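You operate a simulated robot arm through the tools that you are given. There is no shell and no other tool.

The job below is to be done with a simulated robot arm. You get a single attempt, and the scene is never put back.

TASK
Open the bottom rack tray, fetch the gilt fragment labelled "R20" from the handled tray and set it in the inside of the bottom rack tray, then shut the tray. Then put the blotter block on the gel table away on the top of the side table. Then put the grey blotter on the green panel. Then switch the red brake pedal of the dark easel off. Then switch the red brake pedal of the print easel off. Then put three of the pots from the gilding table on the top of the camera table. The order counts.
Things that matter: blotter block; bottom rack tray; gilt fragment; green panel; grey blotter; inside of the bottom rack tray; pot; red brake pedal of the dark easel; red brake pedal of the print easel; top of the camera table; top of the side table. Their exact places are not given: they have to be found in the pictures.

Only the result counts: the job must be done as asked and must still hold three seconds after the hand-in. Knocking over, shifting, dropping, spilling or breaking anything else fails it.

THE ROBOT
A 6-joint arm with a fingered hand on a trunk, on a base that moves. Base frame: it is fixed to the floor where the robot stands at the start and does not move with it; the origin is under the middle of the robot, x ahead of it, y to its left, z up. Units: mm, rad, N and s.
With the tool pointing down near the work surface it reaches from about 100 to 680 mm from the robot's upright axis, wherever it stands. Its first joint turns from -2.897 to 2.897 rad. Places, roughly: blotter block (5x5x4 cm) [3500, 4800, 900]; bottom rack tray [7400, -300, 600]; gilt fragment [4750, -250, 1000]; green panel (15x11x2 cm) [3200, 2300, 900]; grey blotter (6x6x3 cm) [2700, 2600, 900]; inside of the bottom rack tray [7500, -200, 600]; pot [4500, -3750, 750]; red brake pedal of the dark easel [-600, -2300, 200]; red brake pedal of the print easel [500, -4000, 200]; top of the camera table [2300, -4500, 900]; top of the side table [800, 1200, 900]. Payload 4 kg.
The TCP is the grasp point between the finger pads, 26 mm short of the fingertips. In the tool frame z runs along the fingers and y along their closing line. The gripper opens to 148 mm; its body begins 73 mm behind the TCP. The gripper is a hand of 3 fingers: y runs from the thumb to the fingers, the wrist lies at [0, 0, -239] in the tool frame, and closing takes about 1.5 s.
Orientation is that of the tool frame in the base frame, as [roll, pitch, yaw] about the fixed x, y, z axes, in that order (R = Rz(yaw) Ry(pitch) Rx(roll)). With the fingers straight down and closing along the base's y, the tool's x points along the base's -x, its y along +y and its z along -z.

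THE INTERFACE
- The arm moves only by the tool drive_tool. Its argument "targets" is a list of rows, each an object (a shift or turn left out is 0, a gripper value left out holds the last) with "dp": the shift along the tool's x, y, z in mm, a list of three; "angular": the turn, a rotation vector about the tool's x, y, z in rad, a list of three; "fingers": the closure, from 0 (fully open) to 1 (shut). In form: [{"dp": [dx, dy, dz], "angular": [ax, ay, az], "fingers": fingers}, ...]. A call has 1 to 20 rows; each row shifts and turns the commanded pose from where the row before left it, along the tool's axes as they then stand. Each row takes 0.2 s and may step no farther than 50 mm and 0.15 rad from the row before; otherwise, or with a gripper value out of range, the whole call is refused. Where a pose cannot be reached the arm comes as near as it can. A force on the tool above 40 N (or 10 N above the force at the start of the call, whichever is more), or a blocked arm, ends the call early, and 0.2 s more pass. Each finger travels about 153 mm/s and halts on what it meets, pressing with about 32 N; the grip force reading is that of the motor and also rises with nothing between the fingers. The clock runs only during rows and for 0.2 s after the last one: add rows that do not move to give the fingers time. It gives the time, the measured TCP pose, the force on the tool (base axes), the opening and the grip force at its end, in the units of the frame above (readings bear some noise), with the torque about the TCP (base axes, N m) and any sound that the robot's microphone picked up.
- Cameras (640 x 400 px; columns grow to the right, rows downward): "scene" is now at [26.3, 133.3, 1371.8]; the picture's right is [-0.31, -0.95, 0.00], its down [-0.34, 0.11, -0.93] and it looks along [0.89, -0.29, -0.36] (base axes); focal length 256 px, centre (320, 200). "wrist" rides on the gripper at [68, -39, -90] in the tool frame; the picture's right is [0.50, 0.87, 0.00], its down [-0.66, 0.38, -0.65] and it looks along [-0.57, 0.33, 0.76] (tool axes); focal length 222 px, centre (320, 200).
- grab_frame(camera): a new picture of that camera. It takes no simulated time.
- raise_lower(by): slides the trunk up (or, below 0, down) by that many mm; the arm and the scene camera ride with it, the base frame stays. It gives what a move gives, with no picture.
- steer(legs): drives the robot by 1 to 6 legs, each [ahead, left, turn to the left] in mm, mm and rad, along the robot's own axes; the way and the turn of a leg run together, so that a leg with both is an arc; at most 1500 mm and 3.142 rad a leg. The arm and the cameras ride along, it lands a little off, and it stops where it bumps. It gives what a move gives.
- hand_shape(shape): the hand has 3 fingers and takes this shape, open, in about a second: jaw (thumb against the fingers, like two jaws); tri (thumb and two fingers); tip (a fingertip pinch); poke (one finger out to press); point (the index stretched); flat (the hand flat); cup (the hand cupped); fist (a fist). The gripper value then closes the fingers along that shape, each until it touches; the sizes above hold for jaw. It gives what a move gives, with no picture.
- aim_head(pan, tilt): turns the head with the scene camera to pan (to the left, within 2.705 rad either way) and tilt (down, from -0.506 to 1.204), counted from straight ahead of the robot. It gives what a move gives.
- probe_pixels(camera, pixels): for up to 12 pixels [column, row] of the newest picture of that camera ("zoom" is the newest enlarged one), the place [x, y, z] in the base frame of the surface seen there, good to about 2 mm, but the place of the scene camera against the robot may be out by one fixed shift of up to 25 mm in any direction. It takes no simulated time.
- close_up(camera, box): a new picture of the part [left, top, right, bottom] of that camera's present view, enlarged. It takes no simulated time.
- finish_job(): hands the job in; it is judged then, once.

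Unless the task says otherwise, let go and move clear before handing in.

The tools are called after "Call:" as name(argument=value, ...) on one line, values as JSON. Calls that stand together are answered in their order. drive_tool: Moves the arm, as the interface text tells. Its arguments: {"type":"object","properties":{"targets":{"type":"array","items":{"type":"object","properties":{"dp":{"type":"array","items":{"type":"number"}},"angular":{"type":"array","items":{"type":"number"}},"fingers":{"type":"number"}}}}},"required":["targets"]} The other tools are called the same way: raise_lower (by) moves the trunk up or down; hand_shape (shape) gives the hand a shape; steer (legs) drives the base; aim_head (pan, tilt) turns the head that bears the scene camera; grab_frame (camera) takes a picture; probe_pixels (camera, pixels) gives the place of the surface under pixels of a picture; close_up (camera, box) takes an enlarged picture of a part of a camera's view; finish_job () hands the job in.

At the start:

```text
t: 0.0
tcp_pos: [490.0, -26.4, 870.4]
orientation: [-3.141, 0.0, 3.142]
wrist_force: [-0.6, -0.2, -0.2]
moment: [0.0, 0.0, -0.01]
gripper_width: 148.0
grip_force: 0.0
shape: jaw
trunk travel left (down, up): [-275.0, 315.0]
robot x, y, heading: [-0.6, 0.3, -0.003]
head pan, tilt (commanded): [-0.311, 0.363]
```

scene: 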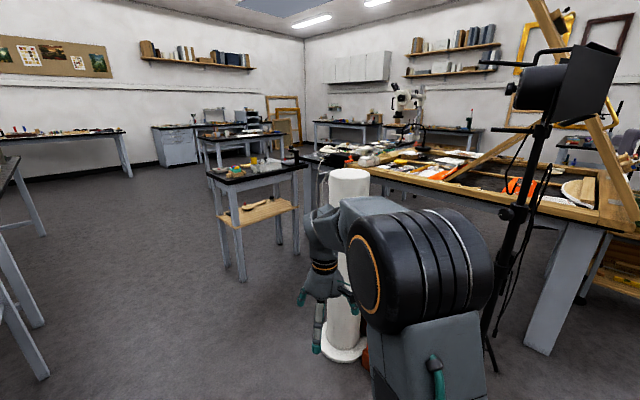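
wrist: 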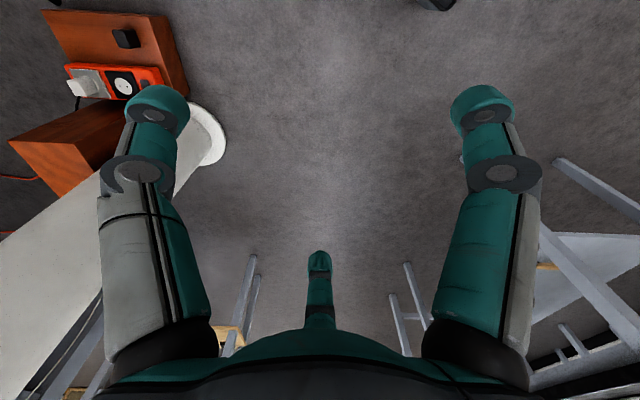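

The first pictures show a workshop with the robot near a white pedestal (column 345) and several tables. I'll look around by panning the head before driving.

Call:
aim_head(pan=0.6, tilt=0.3)

Call:
grab_frame(camera="scene")

Call:
aim_head(pan=1.6, tilt=0.3)

Call:
grab_frame(camera="scene")

Call:
aim_head(pan=2.6, tilt=0.3)

Call:
grab_frame(camera="scene")

Call:
aim_head(pan=-1.2, tilt=0.3)

Call:
grab_frame(camera="scene")

Call:
aim_head(pan=-2.2, tilt=0.3)

Call:
grab_frame(camera="scene")

```text
t: 1.2
tcp_pos: [490.3, -26.3, 868.9]
orientation: [3.141, 0.0, 3.141]
wrist_force: [0.4, 0.6, -0.6]
moment: [-0.04, -0.02, 0.01]
gripper_width: 147.9
grip_force: 0.1
shape: jaw
trunk travel left (down, up): [-275.0, 315.0]
robot x, y, heading: [1.6, 3.1, -0.004]
head pan, tilt (commanded): [0.6, 0.3]
```

```text
taken
```

scene: 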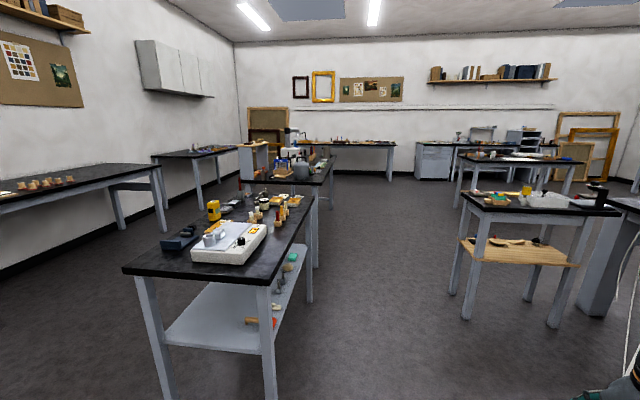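

```text
t: 2.5
tcp_pos: [490.6, -26.6, 869.2]
orientation: [-3.14, 0.001, 3.141]
wrist_force: [0.5, 0.3, -0.4]
moment: [-0.02, 0.04, 0.01]
gripper_width: 148.1
grip_force: 0.0
shape: jaw
trunk travel left (down, up): [-275.0, 315.0]
robot x, y, heading: [2.5, 1.1, 0.0]
head pan, tilt (commanded): [1.6, 0.3]
```

```text
taken
```

scene: 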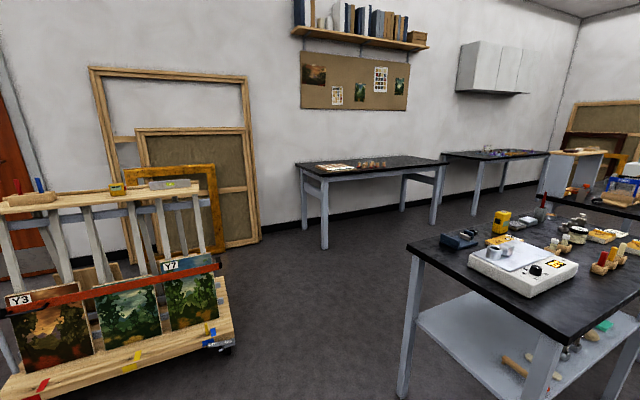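

```text
t: 3.8
tcp_pos: [491.3, -26.2, 871.2]
orientation: [3.141, 0.001, -3.141]
wrist_force: [0.0, -0.3, -0.4]
moment: [0.01, 0.01, 0.01]
gripper_width: 147.9
grip_force: 0.1
shape: jaw
trunk travel left (down, up): [-275.0, 315.0]
robot x, y, heading: [0.9, 0.6, 0.001]
head pan, tilt (commanded): [2.601, 0.3]
```

```text
taken
```

scene: 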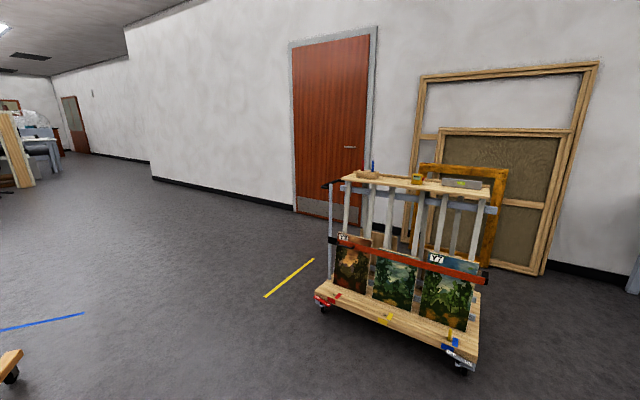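

```text
t: 6.9
tcp_pos: [490.8, -26.7, 870.6]
orientation: [3.141, 0.0, 3.141]
wrist_force: [-0.1, -0.3, -0.1]
moment: [-0.03, 0.02, 0.04]
gripper_width: 148.1
grip_force: 0.1
shape: jaw
trunk travel left (down, up): [-275.0, 315.0]
robot x, y, heading: [-0.3, 0.6, -0.002]
head pan, tilt (commanded): [-1.201, 0.3]
```

```text
taken
```

scene: 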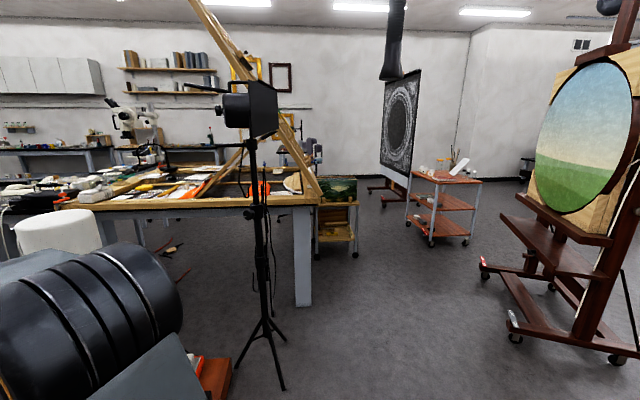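

```text
t: 8.2
tcp_pos: [491.1, -26.5, 870.1]
orientation: [3.141, -0.001, 3.141]
wrist_force: [-0.1, 0.1, -0.6]
moment: [0.0, -0.01, 0.0]
gripper_width: 148.3
grip_force: 0.0
shape: jaw
trunk travel left (down, up): [-275.0, 315.0]
robot x, y, heading: [-2.0, -1.9, 0.001]
head pan, tilt (commanded): [-2.201, 0.3]
```

```text
taken
```

scene: 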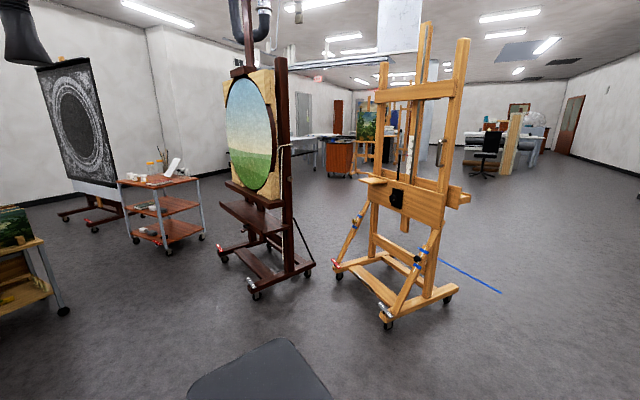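

The panned views show tables left and ahead, easels right and behind. I'll map the ground ahead with probes, beginning with pan 0 and tilt 0.4.

Call:
aim_head(pan=0.0, tilt=0.35)

Call:
grab_frame(camera="scene")

```text
t: 10.2
tcp_pos: [490.6, -26.9, 870.2]
orientation: [3.141, 0.0, -3.141]
wrist_force: [-0.1, 0.4, 0.1]
moment: [0.04, 0.01, 0.02]
gripper_width: 147.8
grip_force: 0.1
shape: jaw
trunk travel left (down, up): [-275.0, 315.0]
robot x, y, heading: [0.1, 0.0, 0.0]
head pan, tilt (commanded): [0.0, 0.351]
```

```text
taken
```

scene: 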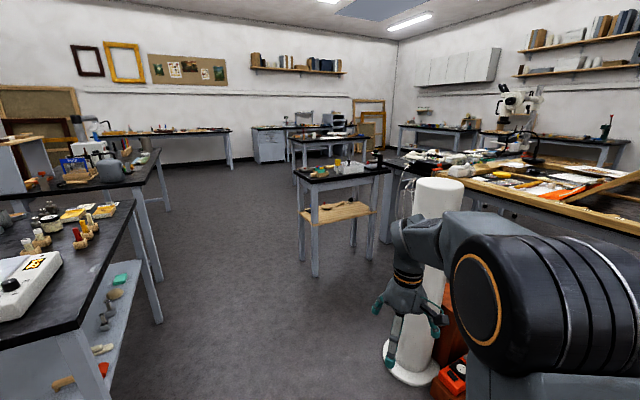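

I'll probe key points: table corners (80,330), (135,203), (160,150), small-table legs (315,275), pedestal (410,375), far tables.

Call:
probe_pixels(camera="scene", pixels=[[78, 325], [134, 203], [158, 322], [159, 151], [315, 276], [302, 260], [372, 242], [412, 380], [388, 340], [385, 240], [385, 175], [300, 178]])

Call:
probe_pixels(camera="scene", pixels=[[350, 137], [292, 139], [328, 127], [262, 160], [232, 130], [404, 140], [270, 195], [440, 150], [370, 155], [168, 205], [460, 372], [436, 300]])

```text
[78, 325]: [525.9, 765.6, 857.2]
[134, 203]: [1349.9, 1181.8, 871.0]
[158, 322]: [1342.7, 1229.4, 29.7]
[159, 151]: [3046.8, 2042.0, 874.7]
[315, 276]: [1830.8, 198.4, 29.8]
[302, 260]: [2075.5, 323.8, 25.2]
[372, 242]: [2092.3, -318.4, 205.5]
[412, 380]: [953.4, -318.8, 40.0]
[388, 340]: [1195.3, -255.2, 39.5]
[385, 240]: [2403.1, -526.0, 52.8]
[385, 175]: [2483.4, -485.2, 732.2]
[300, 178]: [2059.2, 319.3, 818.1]
```

```text
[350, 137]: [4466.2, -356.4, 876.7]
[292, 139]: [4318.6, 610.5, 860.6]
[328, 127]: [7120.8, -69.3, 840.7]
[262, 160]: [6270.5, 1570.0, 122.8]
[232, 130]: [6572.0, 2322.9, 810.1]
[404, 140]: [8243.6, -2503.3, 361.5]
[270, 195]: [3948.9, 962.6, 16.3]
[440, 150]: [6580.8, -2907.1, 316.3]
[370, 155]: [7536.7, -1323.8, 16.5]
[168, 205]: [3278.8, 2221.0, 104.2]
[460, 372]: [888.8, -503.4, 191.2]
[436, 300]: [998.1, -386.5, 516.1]
```

The map is clear: the side table edge runs (526,766)→(1350,1182), small table's left end y≈324 at x 1830–2075. I'll pull the hand in and drive diagonally between them.

Call:
drive_tool(targets=[{"dp": [45, 0, -20]}, {"dp": [45, 0, -20]}, {"dp": [45, 0, -20]}, {"dp": [0, 0, -40]}, {"dp": [0, 0, -40]}])

Call:
steer(legs=[[950, 390, 0], [950, 390, 0]])

Call:
grab_frame(camera="scene")

```text
t: 11.4
tcp_pos: [353.0, -26.0, 1009.3]
orientation: [-3.141, 0.0, 3.14]
wrist_force: [-0.4, -0.3, 0.2]
moment: [-0.02, 0.01, 0.03]
gripper_width: 147.8
grip_force: 0.0
shape: jaw
trunk travel left (down, up): [-275.0, 315.0]
robot x, y, heading: [-0.2, 0.7, 0.0]
head pan, tilt (commanded): [0.0, 0.351]
```

```text
t: 21.6
tcp_pos: [2239.0, 794.1, 1010.2]
orientation: [-3.14, 0.0, -3.122]
wrist_force: [0.4, -0.7, 0.6]
moment: [-0.03, -0.01, 0.02]
gripper_width: 148.0
grip_force: 0.1
shape: jaw
trunk travel left (down, up): [-275.0, 315.0]
robot x, y, heading: [1884.6, 816.2, 0.017]
head pan, tilt (commanded): [0.0, 0.351]
```

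```text
taken
```

scene: 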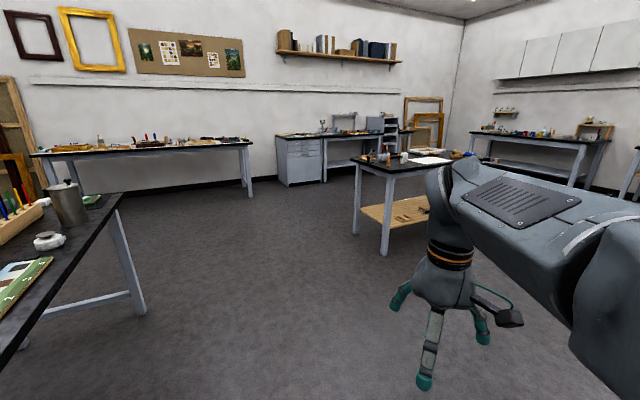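

The table with the handled tray is ahead at (390,170), and the far bench with drawers and shelves at (340,140). I'll zoom to identify the rack and tray.

Call:
close_up(camera="scene", box=[260, 90, 460, 215])

```text
3.20 times, centred on (360, 152) of scene
```

zoom: 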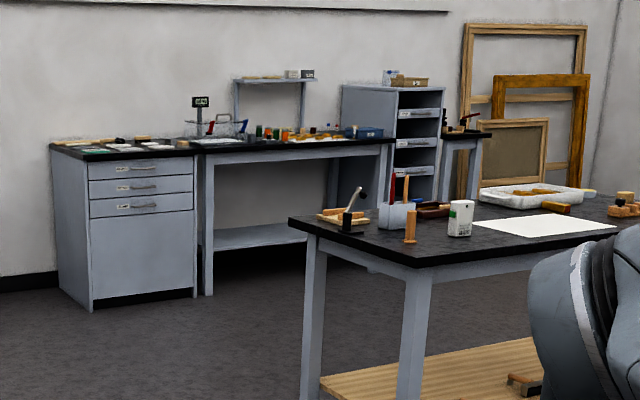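

The rack with handled trays is at zoom (420,140). I'll probe its faces and the tray table.

Call:
probe_pixels(camera="zoom", pixels=[[345, 95], [395, 110], [440, 95], [420, 113], [414, 143], [410, 170], [400, 200], [408, 240], [290, 222], [412, 262], [530, 196], [395, 145]])

Call:
probe_pixels(camera="zoom", pixels=[[200, 290], [92, 300], [375, 262], [190, 190], [390, 160], [300, 250], [250, 330], [490, 140], [440, 195], [570, 200], [545, 230], [480, 215]])

```text
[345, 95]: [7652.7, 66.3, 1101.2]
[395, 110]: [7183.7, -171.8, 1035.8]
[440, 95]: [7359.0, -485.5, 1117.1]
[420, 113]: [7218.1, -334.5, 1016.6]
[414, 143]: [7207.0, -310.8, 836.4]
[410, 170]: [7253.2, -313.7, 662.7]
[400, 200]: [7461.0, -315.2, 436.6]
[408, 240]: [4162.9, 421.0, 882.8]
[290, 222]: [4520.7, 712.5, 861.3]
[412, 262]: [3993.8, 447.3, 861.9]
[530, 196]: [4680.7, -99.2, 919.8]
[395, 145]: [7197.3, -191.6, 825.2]
```

```text
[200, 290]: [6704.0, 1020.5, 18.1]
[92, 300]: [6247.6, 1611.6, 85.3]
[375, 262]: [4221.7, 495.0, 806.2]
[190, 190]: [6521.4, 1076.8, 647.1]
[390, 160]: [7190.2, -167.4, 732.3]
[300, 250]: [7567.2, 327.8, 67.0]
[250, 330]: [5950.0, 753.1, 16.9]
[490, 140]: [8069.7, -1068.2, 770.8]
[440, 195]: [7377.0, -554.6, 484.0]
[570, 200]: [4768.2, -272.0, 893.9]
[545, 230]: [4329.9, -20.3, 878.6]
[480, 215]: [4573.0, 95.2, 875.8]
```

Everything in the room is turned about 0.467 rad: the tray table's left edge runs (3994,447)→(4521,712), and the rack front faces back along that direction. I'll align with it and drive up the aisle past the tray table.

Call:
steer(legs=[[0, 0, 0.45], [700, 0, 0], [1400, -333, 0], [1150, 0, 0]])

Call:
aim_head(pan=-1.1, tilt=0.35)

Call:
grab_frame(camera="scene")

```text
t: 38.8
tcp_pos: [5232.1, 2119.9, 1009.4]
orientation: [3.141, -0.001, -2.661]
wrist_force: [-0.1, 1.1, -0.4]
moment: [-0.01, 0.03, 0.01]
gripper_width: 148.0
grip_force: 0.0
shape: jaw
trunk travel left (down, up): [-275.0, 315.0]
robot x, y, heading: [4905.8, 1979.2, 0.487]
head pan, tilt (commanded): [0.0, 0.351]
```

```text
t: 40.2
tcp_pos: [5231.3, 2119.8, 1010.5]
orientation: [-3.142, -0.002, -2.659]
wrist_force: [0.9, 1.2, 1.0]
moment: [0.0, 0.02, -0.01]
gripper_width: 147.7
grip_force: 0.0
shape: jaw
trunk travel left (down, up): [-275.0, 315.0]
robot x, y, heading: [4905.6, 1976.0, 0.483]
head pan, tilt (commanded): [-1.1, 0.351]
```

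```text
taken
```

scene: 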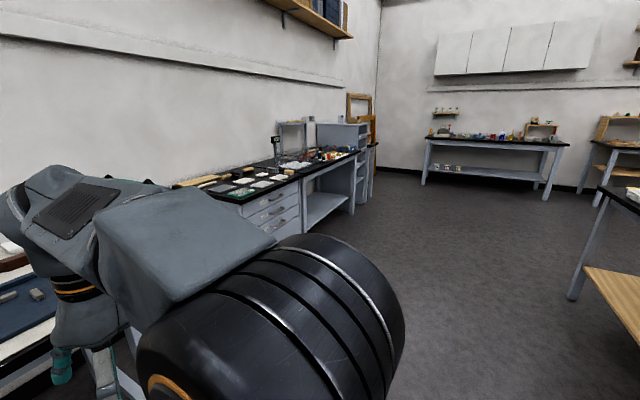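

The aisle to the right is clear: bench at left ends with the grey rack near (345,160), far table at (490,160). I'll probe distances before strafing right.

Call:
probe_pixels(camera="scene", pixels=[[424, 182], [546, 198], [570, 298], [366, 150], [352, 210], [298, 235], [356, 130], [440, 230], [600, 205]])

Call:
steer(legs=[[0, -1500, -0.017], [0, -1450, 0]])

Call:
aim_head(pan=-0.1, tilt=0.5)

Call:
grab_frame(camera="scene")

```text
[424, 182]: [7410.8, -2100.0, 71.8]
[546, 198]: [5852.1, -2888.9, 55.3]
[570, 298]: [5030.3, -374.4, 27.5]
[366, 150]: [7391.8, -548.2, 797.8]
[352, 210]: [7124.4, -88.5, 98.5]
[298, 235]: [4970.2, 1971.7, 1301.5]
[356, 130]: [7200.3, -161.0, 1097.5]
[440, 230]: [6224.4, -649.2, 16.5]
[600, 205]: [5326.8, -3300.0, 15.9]
```

```text
t: 54.5
tcp_pos: [6629.1, -505.4, 1008.8]
orientation: [-3.141, 0.0, -2.636]
wrist_force: [-0.3, 0.8, -0.2]
moment: [0.0, 0.0, 0.01]
gripper_width: 147.7
grip_force: 0.1
shape: jaw
trunk travel left (down, up): [-275.0, 315.0]
robot x, y, heading: [6309.3, -654.2, 0.504]
head pan, tilt (commanded): [-1.1, 0.351]
```

```text
t: 55.8
tcp_pos: [6629.1, -506.1, 1010.2]
orientation: [3.141, 0.002, -2.636]
wrist_force: [-0.5, -0.2, -1.6]
moment: [-0.04, -0.03, 0.03]
gripper_width: 147.7
grip_force: 0.0
shape: jaw
trunk travel left (down, up): [-275.0, 315.0]
robot x, y, heading: [6307.2, -656.6, 0.504]
head pan, tilt (commanded): [-0.099, 0.499]
```

```text
taken
```

scene: 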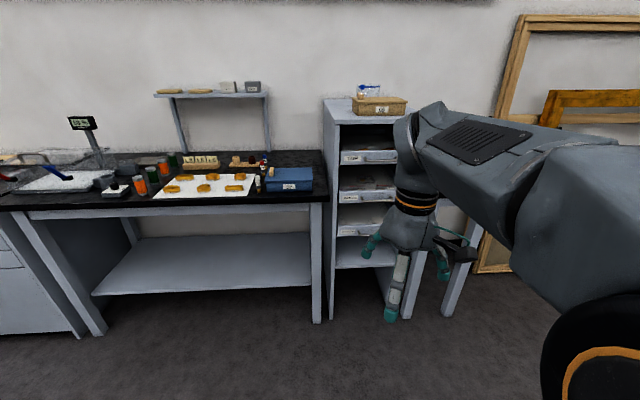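

The rack has three trays at (365,157), (362,196), (358,228); the hand hides some. I'll zoom in on it.

Call:
close_up(camera="scene", box=[310, 120, 430, 250])

```text
3.08 times, centred on (370, 185) of scene
```

zoom: 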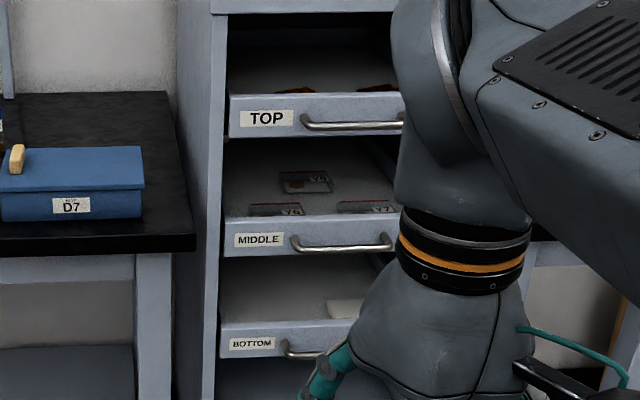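

The labels TOP, MIDDLE, BOTTOM are readable; the bottom handle's left end is at zoom (290,350). I'll move the robot a bit to the right so that the arm doesn't hide it and look again.

Call:
probe_pixels(camera="zoom", pixels=[[252, 343], [290, 350], [310, 354], [300, 123], [310, 128], [380, 126], [296, 243], [385, 243], [340, 250], [260, 118], [260, 240], [215, 340]])

Call:
steer(legs=[[0, -250, -0.037]])

Call:
aim_head(pan=0.25, tilt=0.6)

Call:
grab_frame(camera="scene")

```text
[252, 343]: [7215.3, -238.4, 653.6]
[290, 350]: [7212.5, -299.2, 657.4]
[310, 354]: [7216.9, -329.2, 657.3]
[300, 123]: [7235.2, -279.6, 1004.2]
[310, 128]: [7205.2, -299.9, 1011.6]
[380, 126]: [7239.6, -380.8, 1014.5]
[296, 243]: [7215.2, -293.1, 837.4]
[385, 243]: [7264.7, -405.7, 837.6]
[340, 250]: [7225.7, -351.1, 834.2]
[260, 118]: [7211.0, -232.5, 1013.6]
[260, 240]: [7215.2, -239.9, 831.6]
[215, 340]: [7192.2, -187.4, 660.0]
```

```text
t: 57.7
tcp_pos: [6752.3, -742.6, 1010.0]
orientation: [-3.141, -0.002, -2.671]
wrist_force: [0.1, 0.5, -0.7]
moment: [-0.03, 0.02, -0.01]
gripper_width: 147.9
grip_force: 0.0
shape: jaw
trunk travel left (down, up): [-275.0, 315.0]
robot x, y, heading: [6427.3, -879.4, 0.47]
head pan, tilt (commanded): [-0.099, 0.499]
```

```text
t: 58.5
tcp_pos: [6753.4, -741.8, 1009.3]
orientation: [3.141, 0.0, -2.672]
wrist_force: [0.2, -0.9, 0.6]
moment: [0.03, 0.0, 0.0]
gripper_width: 147.8
grip_force: 0.1
shape: jaw
trunk travel left (down, up): [-275.0, 315.0]
robot x, y, heading: [6426.3, -884.5, 0.472]
head pan, tilt (commanded): [0.25, 0.6]
```

```text
taken
```

scene: 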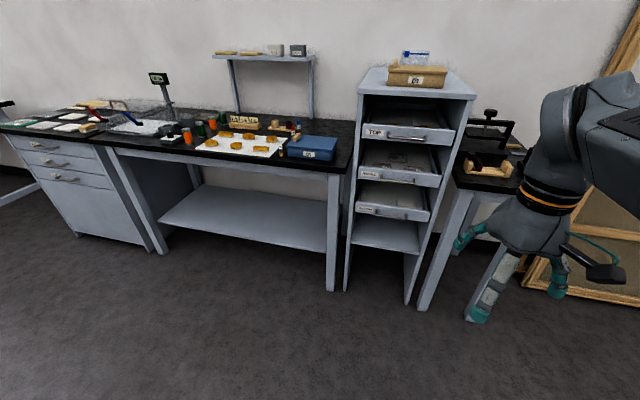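

Call:
close_up(camera="scene", box=[335, 110, 475, 240])

```text
3.08 times, centred on (405, 175) of scene
```

zoom: 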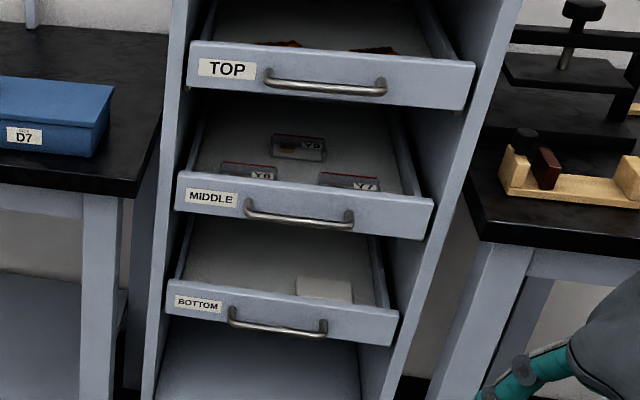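

The bottom tray handle is clearly seen from zoom (232,318) to (325,332), and a white pad lies inside. I'll probe the handle, panel and inside.

Call:
probe_pixels(camera="zoom", pixels=[[234, 320], [255, 327], [278, 330], [300, 333], [322, 333], [280, 312], [200, 303], [370, 330], [325, 290], [280, 270], [172, 282], [398, 312]])

Call:
probe_pixels(camera="zoom", pixels=[[230, 250], [340, 255], [250, 290], [205, 270], [380, 300], [280, 295], [300, 215], [252, 210], [310, 186], [330, 235], [260, 360], [185, 320]])

```text
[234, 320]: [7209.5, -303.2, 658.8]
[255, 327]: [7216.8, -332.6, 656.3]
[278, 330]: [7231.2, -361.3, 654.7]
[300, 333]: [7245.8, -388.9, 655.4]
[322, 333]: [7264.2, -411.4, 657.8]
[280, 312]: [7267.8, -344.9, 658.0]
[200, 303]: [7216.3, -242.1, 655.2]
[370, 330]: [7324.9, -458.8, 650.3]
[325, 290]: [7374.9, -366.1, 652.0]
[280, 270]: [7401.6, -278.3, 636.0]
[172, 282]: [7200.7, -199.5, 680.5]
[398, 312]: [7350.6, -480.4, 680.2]
```

```text
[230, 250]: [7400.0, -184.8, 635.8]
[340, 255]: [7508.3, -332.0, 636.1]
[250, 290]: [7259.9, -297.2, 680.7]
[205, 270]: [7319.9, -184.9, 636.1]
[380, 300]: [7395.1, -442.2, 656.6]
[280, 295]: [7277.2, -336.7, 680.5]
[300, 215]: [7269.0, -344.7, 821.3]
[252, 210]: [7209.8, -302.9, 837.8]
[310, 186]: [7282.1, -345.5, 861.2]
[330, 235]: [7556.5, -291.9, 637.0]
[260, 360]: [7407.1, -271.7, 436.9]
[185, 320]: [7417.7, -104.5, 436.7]
```

The bottom handle bar is at about (7231,-361,656), 40 mm off the panel, with the rack normal at 0.465 rad. I'll move the hand forward and tilt it to point at the rack, then roll it so it closes vertically.

Call:
drive_tool(targets=[{"dp": [-45, 0, 0]}, {"dp": [-45, 0, 0]}, {"dp": [-45, 0, 0]}, {"dp": [-45, 0, 0]}, {"dp": [-45, 0, 0]}, {"angular": [0, -0.143, 0]}, {"angular": [0, -0.143, 0]}, {"angular": [0, -0.143, 0]}, {"angular": [0, -0.143, 0]}, {"angular": [0, -0.143, 0]}, {"angular": [0, -0.143, 0]}, {"angular": [0, -0.143, 0]}, {"angular": [0, -0.143, 0]}, {"angular": [0, -0.143, 0]}, {"angular": [0, -0.143, 0]}, {"angular": [0, -0.1408, 0]}])

Call:
raise_lower(by=-260)

Call:
drive_tool(targets=[{"angular": [0, 0, -0.143]}, {"angular": [0, 0, -0.143]}, {"angular": [0, 0, -0.143]}, {"angular": [0, 0, -0.143]}, {"angular": [0, 0, -0.143]}, {"angular": [0, 0, -0.143]}, {"angular": [0, 0, -0.143]}, {"angular": [0, 0, -0.143]}, {"angular": [0, 0, -0.143]}, {"angular": [0, 0, -0.143]}, {"angular": [0, 0, -0.1408]}])

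Call:
grab_frame(camera="wrist")

Call:
grab_frame(camera="scene")

```text
t: 61.9
tcp_pos: [6953.8, -640.8, 1008.5]
orientation: [1.45, 1.569, 1.917]
wrist_force: [-0.6, 0.1, 0.8]
moment: [0.01, 0.0, 0.01]
gripper_width: 147.9
grip_force: 0.0
shape: jaw
out of reach, approached as far as the arm can: row 13, 14
trunk travel left (down, up): [-275.0, 315.0]
robot x, y, heading: [6425.8, -881.9, 0.467]
head pan, tilt (commanded): [0.25, 0.6]
```

```text
t: 64.6
tcp_pos: [6953.6, -640.4, 750.1]
orientation: [0.07, 1.57, 0.542]
wrist_force: [-0.8, -0.5, 0.5]
moment: [0.01, 0.0, -0.02]
gripper_width: 147.8
grip_force: 0.0
shape: jaw
trunk travel left (down, up): [-15.0, 575.0]
robot x, y, heading: [6424.6, -877.2, 0.47]
head pan, tilt (commanded): [0.25, 0.6]
```

```text
t: 67.0
tcp_pos: [6953.9, -639.8, 749.7]
orientation: [-1.571, -0.002, -1.102]
wrist_force: [0.0, 0.2, -0.2]
moment: [-0.04, 0.01, 0.03]
gripper_width: 147.8
grip_force: 0.0
shape: jaw
trunk travel left (down, up): [-15.0, 575.0]
robot x, y, heading: [6427.7, -878.5, 0.469]
head pan, tilt (commanded): [0.25, 0.6]
```

```text
taken
```

wrist: 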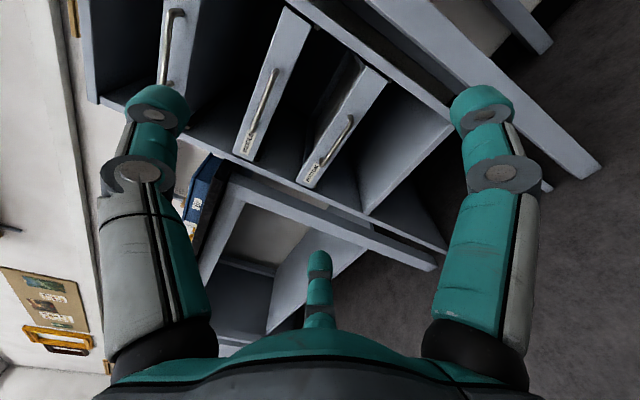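

```text
taken
```

scene: 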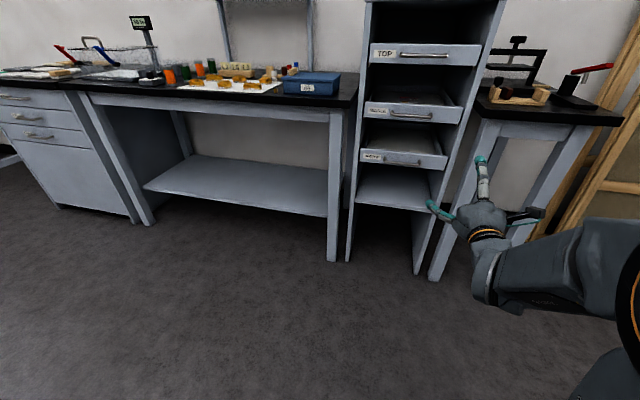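

The hand now points at the rack with thumb up; the wrist view shows the bottom tray handle from (350,118) to (320,172). I'll probe it with both cameras to get the scene-camera shift.

Call:
probe_pixels(camera="wrist", pixels=[[350, 122], [347, 138], [338, 153], [327, 165], [321, 172], [345, 118], [352, 100], [311, 172], [262, 112], [367, 75]])

Call:
close_up(camera="wrist", box=[280, 50, 400, 200])

Call:
close_up(camera="scene", box=[340, 120, 480, 220])

```text
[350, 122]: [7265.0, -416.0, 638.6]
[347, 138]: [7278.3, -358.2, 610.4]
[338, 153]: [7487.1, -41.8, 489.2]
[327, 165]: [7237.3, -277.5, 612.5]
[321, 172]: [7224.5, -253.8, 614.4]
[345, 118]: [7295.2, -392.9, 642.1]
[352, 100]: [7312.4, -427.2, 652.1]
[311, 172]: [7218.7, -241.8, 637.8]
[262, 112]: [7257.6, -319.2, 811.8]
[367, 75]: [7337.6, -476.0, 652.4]
```

```text
2.67 times, centred on (340, 125) of wrist
```

zoom: 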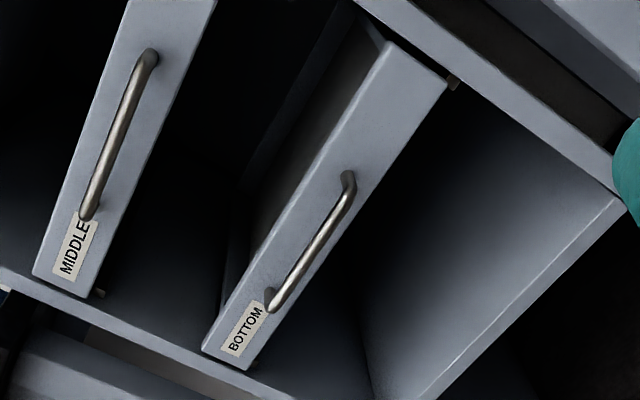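

```text
4.00 times, centred on (410, 170) of scene
```

zoom: 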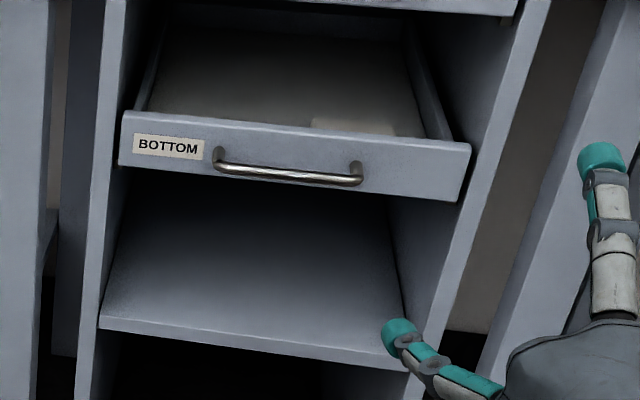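

The bar in the wrist picture runs (350,121)-(327,155), slightly off my first picks. Probing again in both cameras.

Call:
probe_pixels(camera="wrist", pixels=[[350.3, 121], [345.5, 131], [341, 136.5], [336, 143], [331, 149], [326.7, 155], [322, 161], [340, 125], [318, 170], [354, 100]])

Call:
probe_pixels(camera="zoom", pixels=[[220, 164], [240, 169], [290, 175], [340, 180], [358, 177], [285, 150], [130, 160], [465, 190], [124, 112], [470, 145], [170, 147], [285, 133]])

```text
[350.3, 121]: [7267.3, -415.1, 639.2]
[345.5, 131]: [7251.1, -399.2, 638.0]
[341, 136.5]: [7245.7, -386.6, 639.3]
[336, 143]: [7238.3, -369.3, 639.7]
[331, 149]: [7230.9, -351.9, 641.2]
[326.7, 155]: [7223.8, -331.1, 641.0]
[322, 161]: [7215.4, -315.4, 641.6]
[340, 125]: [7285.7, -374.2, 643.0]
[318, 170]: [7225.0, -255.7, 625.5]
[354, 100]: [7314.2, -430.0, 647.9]
```

```text
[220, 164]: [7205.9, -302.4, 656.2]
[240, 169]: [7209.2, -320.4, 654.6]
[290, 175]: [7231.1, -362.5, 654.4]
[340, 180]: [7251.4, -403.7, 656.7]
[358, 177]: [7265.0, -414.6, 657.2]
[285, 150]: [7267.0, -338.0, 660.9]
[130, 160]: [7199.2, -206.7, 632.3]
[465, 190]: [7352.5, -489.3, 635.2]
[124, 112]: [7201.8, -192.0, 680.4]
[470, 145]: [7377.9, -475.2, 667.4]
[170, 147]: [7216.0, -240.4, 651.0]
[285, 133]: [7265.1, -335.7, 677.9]
```

Wrist probes put the bar at z≈640, u≈6304 (scene reads about 15 mm high). I'll drive ahead 300 and left 120, then lower the hand to the bar height.

Call:
steer(legs=[[0, 120, -0.004], [290, 0, 0]])

Call:
drive_tool(targets=[{"dp": [0, 50, 0]}, {"dp": [0, 50, 0]}, {"dp": [0, 11, 0]}, {}])

Call:
grab_frame(camera="wrist")

Call:
grab_frame(camera="scene")

```text
t: 69.8
tcp_pos: [7152.0, -404.2, 749.8]
orientation: [-1.574, 0.0, -1.103]
wrist_force: [0.2, -0.3, 0.2]
moment: [-0.01, 0.02, -0.02]
gripper_width: 147.8
grip_force: 0.3
shape: jaw
trunk travel left (down, up): [-15.0, 575.0]
robot x, y, heading: [6625.1, -643.5, 0.462]
head pan, tilt (commanded): [0.25, 0.6]
```

```text
t: 70.8
tcp_pos: [7154.5, -403.1, 637.0]
orientation: [-1.571, 0.0, -1.102]
wrist_force: [0.6, -0.2, 0.3]
moment: [-0.02, 0.01, 0.02]
gripper_width: 147.6
grip_force: 0.2
shape: jaw
trunk travel left (down, up): [-15.0, 575.0]
robot x, y, heading: [6626.1, -646.3, 0.472]
head pan, tilt (commanded): [0.25, 0.6]
```

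```text
taken
```

wrist: 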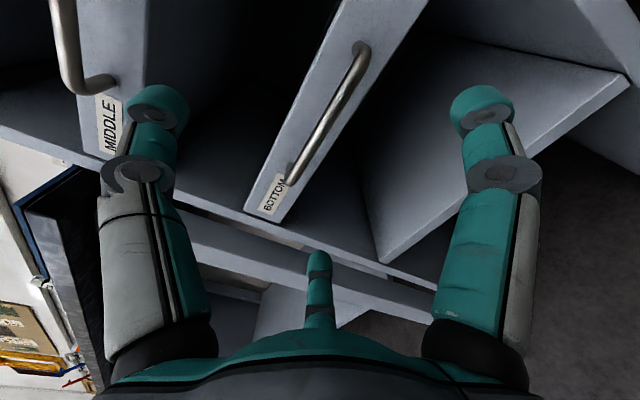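

```text
taken
```

scene: 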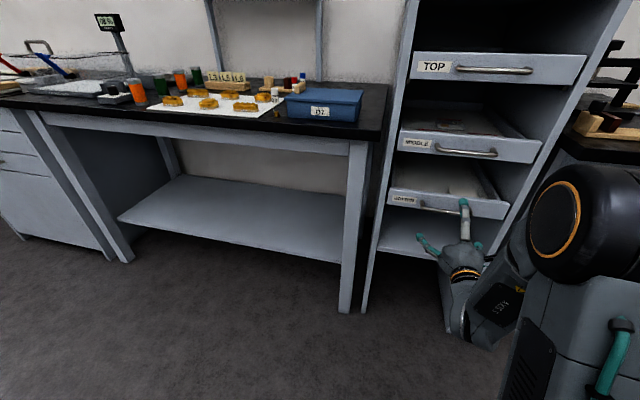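

The hand is level with the handle; the bar spans (363,55)-(293,182) in the wrist view. I'll probe along it to align.

Call:
probe_pixels(camera="wrist", pixels=[[356, 72], [350, 85], [340, 102], [330, 118], [320, 135], [310, 152], [300, 168], [294, 180], [360, 50], [310, 90], [268, 195], [325, 112]])

```text
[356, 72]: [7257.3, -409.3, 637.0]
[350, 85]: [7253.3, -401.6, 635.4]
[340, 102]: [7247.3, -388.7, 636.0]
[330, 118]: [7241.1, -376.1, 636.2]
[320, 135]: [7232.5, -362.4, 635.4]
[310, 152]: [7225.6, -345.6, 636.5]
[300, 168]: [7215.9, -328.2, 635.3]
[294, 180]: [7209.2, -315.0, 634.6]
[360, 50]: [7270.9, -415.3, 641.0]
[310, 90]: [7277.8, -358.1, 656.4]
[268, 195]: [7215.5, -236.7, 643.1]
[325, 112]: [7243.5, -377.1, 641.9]
```

The bar is at z≈636, u≈6302, centred at v≈-3569, right in line with the TCP. I'll go forward 86 mm and close on it.

Call:
drive_tool(targets=[{"dp": [0, 0, 30]}, {"dp": [0, 0, 30]}, {"dp": [0, 0, 26]}, {}])

Call:
drive_tool(targets=[{"fingers": 1}, {}, {}, {}, {}, {}, {}, {}, {}])

Call:
grab_frame(camera="wrist")

```text
t: 71.8
tcp_pos: [7230.7, -366.9, 636.4]
orientation: [-1.57, 0.001, -1.102]
wrist_force: [-0.8, -0.2, 0.4]
moment: [-0.04, -0.01, -0.01]
gripper_width: 147.8
grip_force: 0.1
shape: jaw
trunk travel left (down, up): [-15.0, 575.0]
robot x, y, heading: [6626.4, -642.9, 0.466]
head pan, tilt (commanded): [0.25, 0.6]
```

```text
t: 73.8
tcp_pos: [7230.3, -365.5, 636.3]
orientation: [-1.57, 0.001, -1.103]
wrist_force: [0.5, -0.4, 1.3]
moment: [0.02, -0.03, 0.02]
gripper_width: 4.3
grip_force: 32.4
shape: jaw
trunk travel left (down, up): [-15.0, 575.0]
robot x, y, heading: [6625.2, -640.5, 0.464]
head pan, tilt (commanded): [0.25, 0.6]
```

```text
taken
```

wrist: 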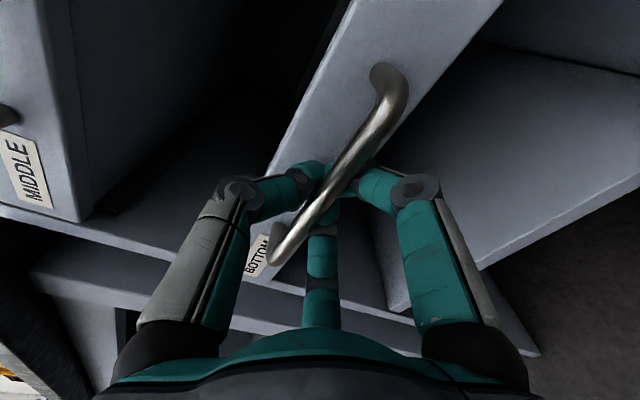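

The fingers closed around the bar (width 4.3, tips curled behind the bar). I'll pull 120 mm with the arm and check that the tray follows.

Call:
drive_tool(targets=[{"dp": [0, 0, -15]}, {"dp": [0, 0, -25]}, {"dp": [0, 0, -40]}, {"dp": [0, 0, -40]}, {}])

Call:
grab_frame(camera="wrist")

Call:
grab_frame(camera="scene")

```text
t: 75.0
tcp_pos: [7150.4, -408.2, 637.6]
orientation: [-1.573, -0.001, -1.103]
wrist_force: [-2.6, 1.3, -7.4]
moment: [0.04, 0.02, 0.01]
gripper_width: 3.7
grip_force: 31.5
shape: jaw
out of reach, approached as far as the arm can: row 4
trunk travel left (down, up): [-15.0, 575.0]
robot x, y, heading: [6623.2, -640.6, 0.464]
head pan, tilt (commanded): [0.25, 0.6]
```

```text
taken
```

wrist: 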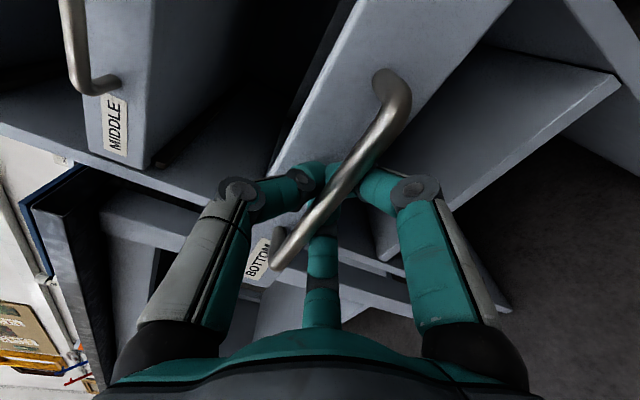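

```text
taken
```

scene: 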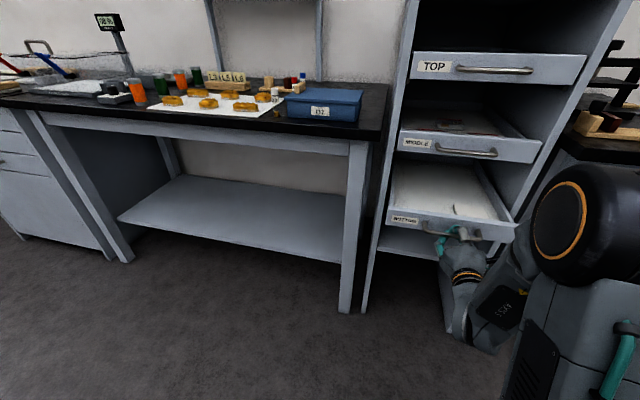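

The tray came out about 90 mm. The arm can't retract more, so I'll back the base straight up to pull it farther.

Call:
steer(legs=[[-170, 0, 0.001]])

Call:
grab_frame(camera="wrist")

Call:
grab_frame(camera="scene")

```text
t: 76.5
tcp_pos: [6998.1, -485.4, 639.3]
orientation: [-1.571, 0.002, -1.101]
wrist_force: [1.5, -0.2, -6.5]
moment: [-0.06, 0.0, 0.01]
gripper_width: 3.7
grip_force: 31.8
shape: jaw
trunk travel left (down, up): [-15.0, 575.0]
robot x, y, heading: [6469.9, -720.3, 0.469]
head pan, tilt (commanded): [0.25, 0.6]
```

```text
taken
```

wrist: 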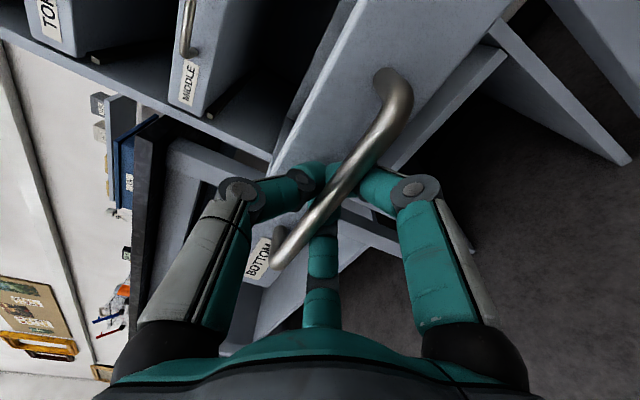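

```text
taken
```

scene: 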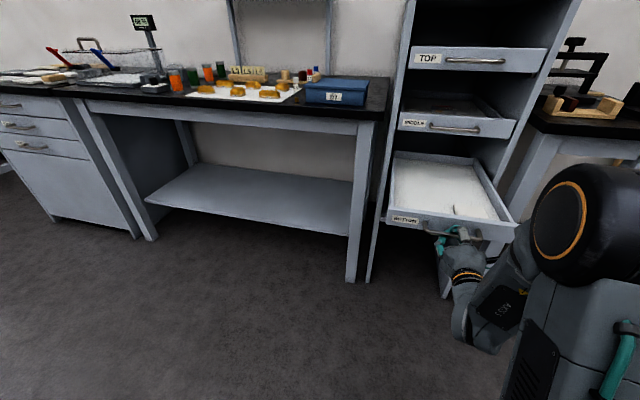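

The tray is open about 265 mm with its empty white floor in view. I'll open the fingers and back away.

Call:
drive_tool(targets=[{"fingers": 0}, {}, {}, {}, {}, {}, {}, {}])

Call:
steer(legs=[[-250, 0, 0]])

Call:
grab_frame(camera="scene")

Call:
grab_frame(camera="wrist")

```text
t: 78.2
tcp_pos: [6998.0, -484.2, 638.3]
orientation: [-1.572, -0.001, -1.102]
wrist_force: [0.8, 0.5, -0.2]
moment: [-0.01, -0.02, 0.03]
gripper_width: 147.9
grip_force: 0.0
shape: jaw
trunk travel left (down, up): [-15.0, 575.0]
robot x, y, heading: [6470.8, -722.9, 0.47]
head pan, tilt (commanded): [0.25, 0.6]
```

```text
t: 80.1
tcp_pos: [6765.1, -601.2, 638.0]
orientation: [-1.571, 0.001, -1.1]
wrist_force: [0.2, 0.6, 0.4]
moment: [0.02, -0.03, 0.0]
gripper_width: 148.0
grip_force: 0.1
shape: jaw
trunk travel left (down, up): [-15.0, 575.0]
robot x, y, heading: [6239.8, -840.8, 0.472]
head pan, tilt (commanded): [0.25, 0.6]
```

```text
taken
```

scene: 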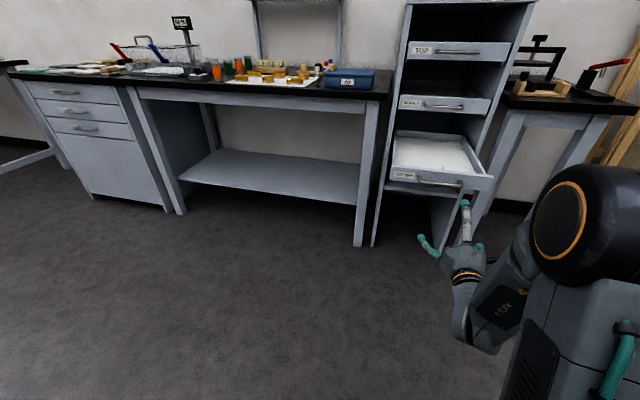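

```text
taken
```

wrist: 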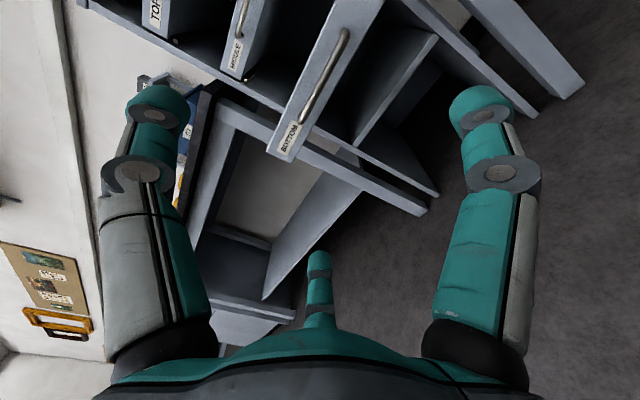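

The tray stays open. I'll raise the trunk and turn the hand back to pointing down, then go to the tray table.

Call:
raise_lower(by=360)

Call:
drive_tool(targets=[{"angular": [0, 0, 0.143]}, {"angular": [0, 0, 0.143]}, {"angular": [0, 0, 0.143]}, {"angular": [0, 0, 0.143]}, {"angular": [0, 0, 0.143]}, {"angular": [0, 0, 0.143]}, {"angular": [0, 0, 0.143]}, {"angular": [0, 0, 0.143]}, {"angular": [0, 0, 0.143]}, {"angular": [0, 0, 0.143]}, {"angular": [0, 0, 0.1408]}])

Call:
drive_tool(targets=[{"angular": [0, 0.143, 0]}, {"angular": [0, 0.143, 0]}, {"angular": [0, 0.143, 0]}, {"angular": [0, 0.143, 0]}, {"angular": [0, 0.143, 0]}, {"angular": [0, 0.143, 0]}, {"angular": [0, 0.143, 0]}, {"angular": [0, 0.143, 0]}, {"angular": [0, 0.143, 0]}, {"angular": [0, 0.143, 0]}, {"angular": [0, 0.1408, 0]}, {"dp": [50, 0, 0]}, {"dp": [50, 0, 0]}, {"dp": [50, 0, 0]}, {"dp": [50, 0, 0]}])

Call:
aim_head(pan=2.4, tilt=0.4)

Call:
grab_frame(camera="scene")

```text
t: 83.6
tcp_pos: [6765.5, -601.5, 999.5]
orientation: [-1.572, 0.001, -1.099]
wrist_force: [0.3, 0.6, 0.5]
moment: [-0.01, -0.03, 0.0]
gripper_width: 147.7
grip_force: 0.1
shape: jaw
trunk travel left (down, up): [-375.0, 215.0]
robot x, y, heading: [6237.7, -839.1, 0.473]
head pan, tilt (commanded): [0.25, 0.6]
```

```text
t: 86.0
tcp_pos: [6766.1, -601.5, 998.5]
orientation: [1.746, 1.568, 2.215]
wrist_force: [-0.4, -0.5, 0.3]
moment: [-0.01, 0.01, 0.02]
gripper_width: 147.6
grip_force: 0.0
shape: jaw
trunk travel left (down, up): [-375.0, 215.0]
robot x, y, heading: [6241.5, -839.1, 0.473]
head pan, tilt (commanded): [0.25, 0.6]
```

```text
t: 89.2
tcp_pos: [6585.0, -690.1, 1001.2]
orientation: [-3.14, 0.0, -2.67]
wrist_force: [0.4, -0.3, -0.6]
moment: [-0.01, 0.03, -0.02]
gripper_width: 147.8
grip_force: 0.0
shape: jaw
out of reach, approached as far as the arm can: row 6
trunk travel left (down, up): [-375.0, 215.0]
robot x, y, heading: [6237.8, -838.7, 0.473]
head pan, tilt (commanded): [0.25, 0.6]
```

```text
t: 91.2
tcp_pos: [6586.8, -689.9, 1001.0]
orientation: [-3.142, 0.0, -2.671]
wrist_force: [0.6, -0.1, 0.5]
moment: [0.02, 0.03, 0.0]
gripper_width: 147.9
grip_force: 0.0
shape: jaw
trunk travel left (down, up): [-375.0, 215.0]
robot x, y, heading: [6239.9, -839.2, 0.474]
head pan, tilt (commanded): [2.4, 0.4]
```

```text
taken
```

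scene: 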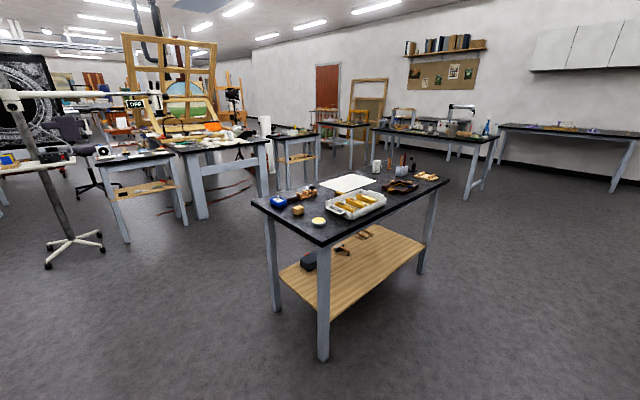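

The white handled tray with gilt fragments is on the near table at (355,205). I'll zoom in and probe it.

Call:
close_up(camera="scene", box=[300, 170, 420, 240])

Call:
probe_pixels(camera="scene", pixels=[[355, 205], [252, 200], [320, 245], [452, 178], [323, 355], [276, 308], [420, 272], [348, 187]])

```text
5.33 times, centred on (360, 205) of scene
```

zoom: 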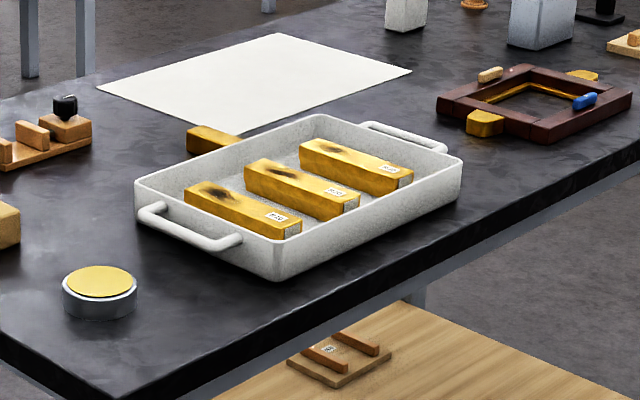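

```text
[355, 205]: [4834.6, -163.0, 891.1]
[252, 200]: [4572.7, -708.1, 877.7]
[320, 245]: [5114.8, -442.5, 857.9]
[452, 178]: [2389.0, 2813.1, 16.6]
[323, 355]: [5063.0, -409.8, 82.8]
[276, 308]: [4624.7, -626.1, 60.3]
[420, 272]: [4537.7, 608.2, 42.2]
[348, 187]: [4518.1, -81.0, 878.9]
```

Three labelled fragments lie in the tray; labels are too small yet. I'll turn around in the aisle and approach the table from this side.

Call:
steer(legs=[[0, 0, 3.134], [0, -1200, 0], [300, 0, 0]])

Call:
aim_head(pan=0.1, tilt=0.7)

Call:
grab_frame(camera="scene")

```text
t: 106.4
tcp_pos: [5047.5, -143.3, 1002.1]
orientation: [3.14, 0.0, 0.549]
wrist_force: [0.4, 0.3, 0.1]
moment: [0.01, 0.0, 0.0]
gripper_width: 148.0
grip_force: 0.1
shape: jaw
trunk travel left (down, up): [-375.0, 215.0]
robot x, y, heading: [5382.9, 34.6, -2.592]
head pan, tilt (commanded): [2.4, 0.4]
```

```text
t: 108.5
tcp_pos: [5047.6, -144.6, 1000.8]
orientation: [-3.141, -0.001, 0.548]
wrist_force: [0.0, 0.0, -0.4]
moment: [-0.01, -0.02, 0.01]
gripper_width: 148.2
grip_force: 0.1
shape: jaw
trunk travel left (down, up): [-375.0, 215.0]
robot x, y, heading: [5381.0, 33.7, -2.593]
head pan, tilt (commanded): [0.099, 0.7]
```

```text
taken
```

scene: 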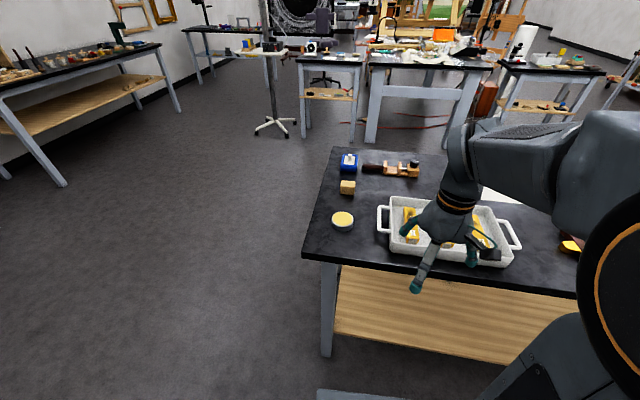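

The hand is near the table edge before the tray (450,235). I'll correct heading, then look with the wrist camera.

Call:
steer(legs=[[0, 0, -0.084]])

Call:
grab_frame(camera="wrist")

Call:
grab_frame(camera="scene")

```text
t: 109.4
tcp_pos: [5034.4, -115.4, 1001.5]
orientation: [3.141, 0.0, 0.465]
wrist_force: [0.1, 0.0, 0.8]
moment: [-0.01, 0.0, 0.0]
gripper_width: 148.0
grip_force: 0.0
shape: jaw
trunk travel left (down, up): [-375.0, 215.0]
robot x, y, heading: [5383.3, 29.9, -2.681]
head pan, tilt (commanded): [0.099, 0.7]
```

```text
taken
```

wrist: 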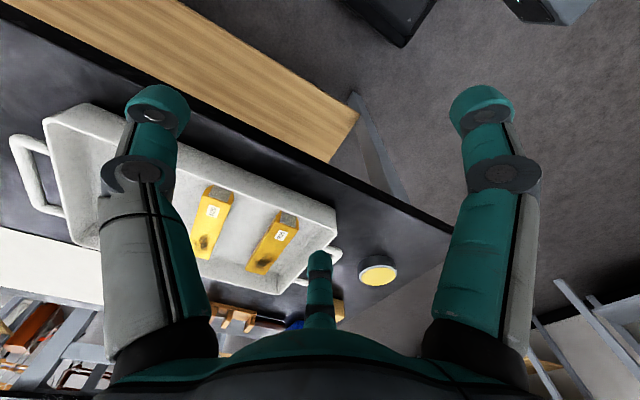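

```text
taken
```

scene: 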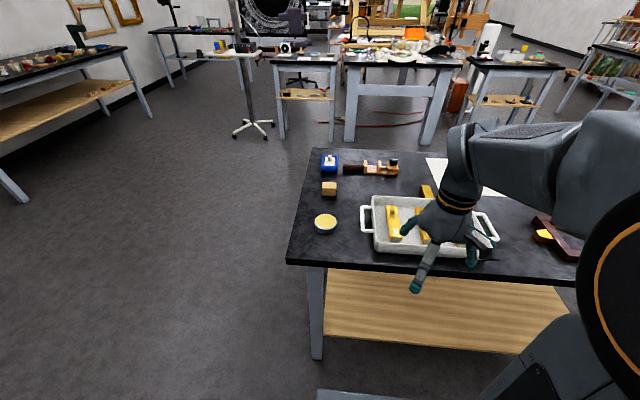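

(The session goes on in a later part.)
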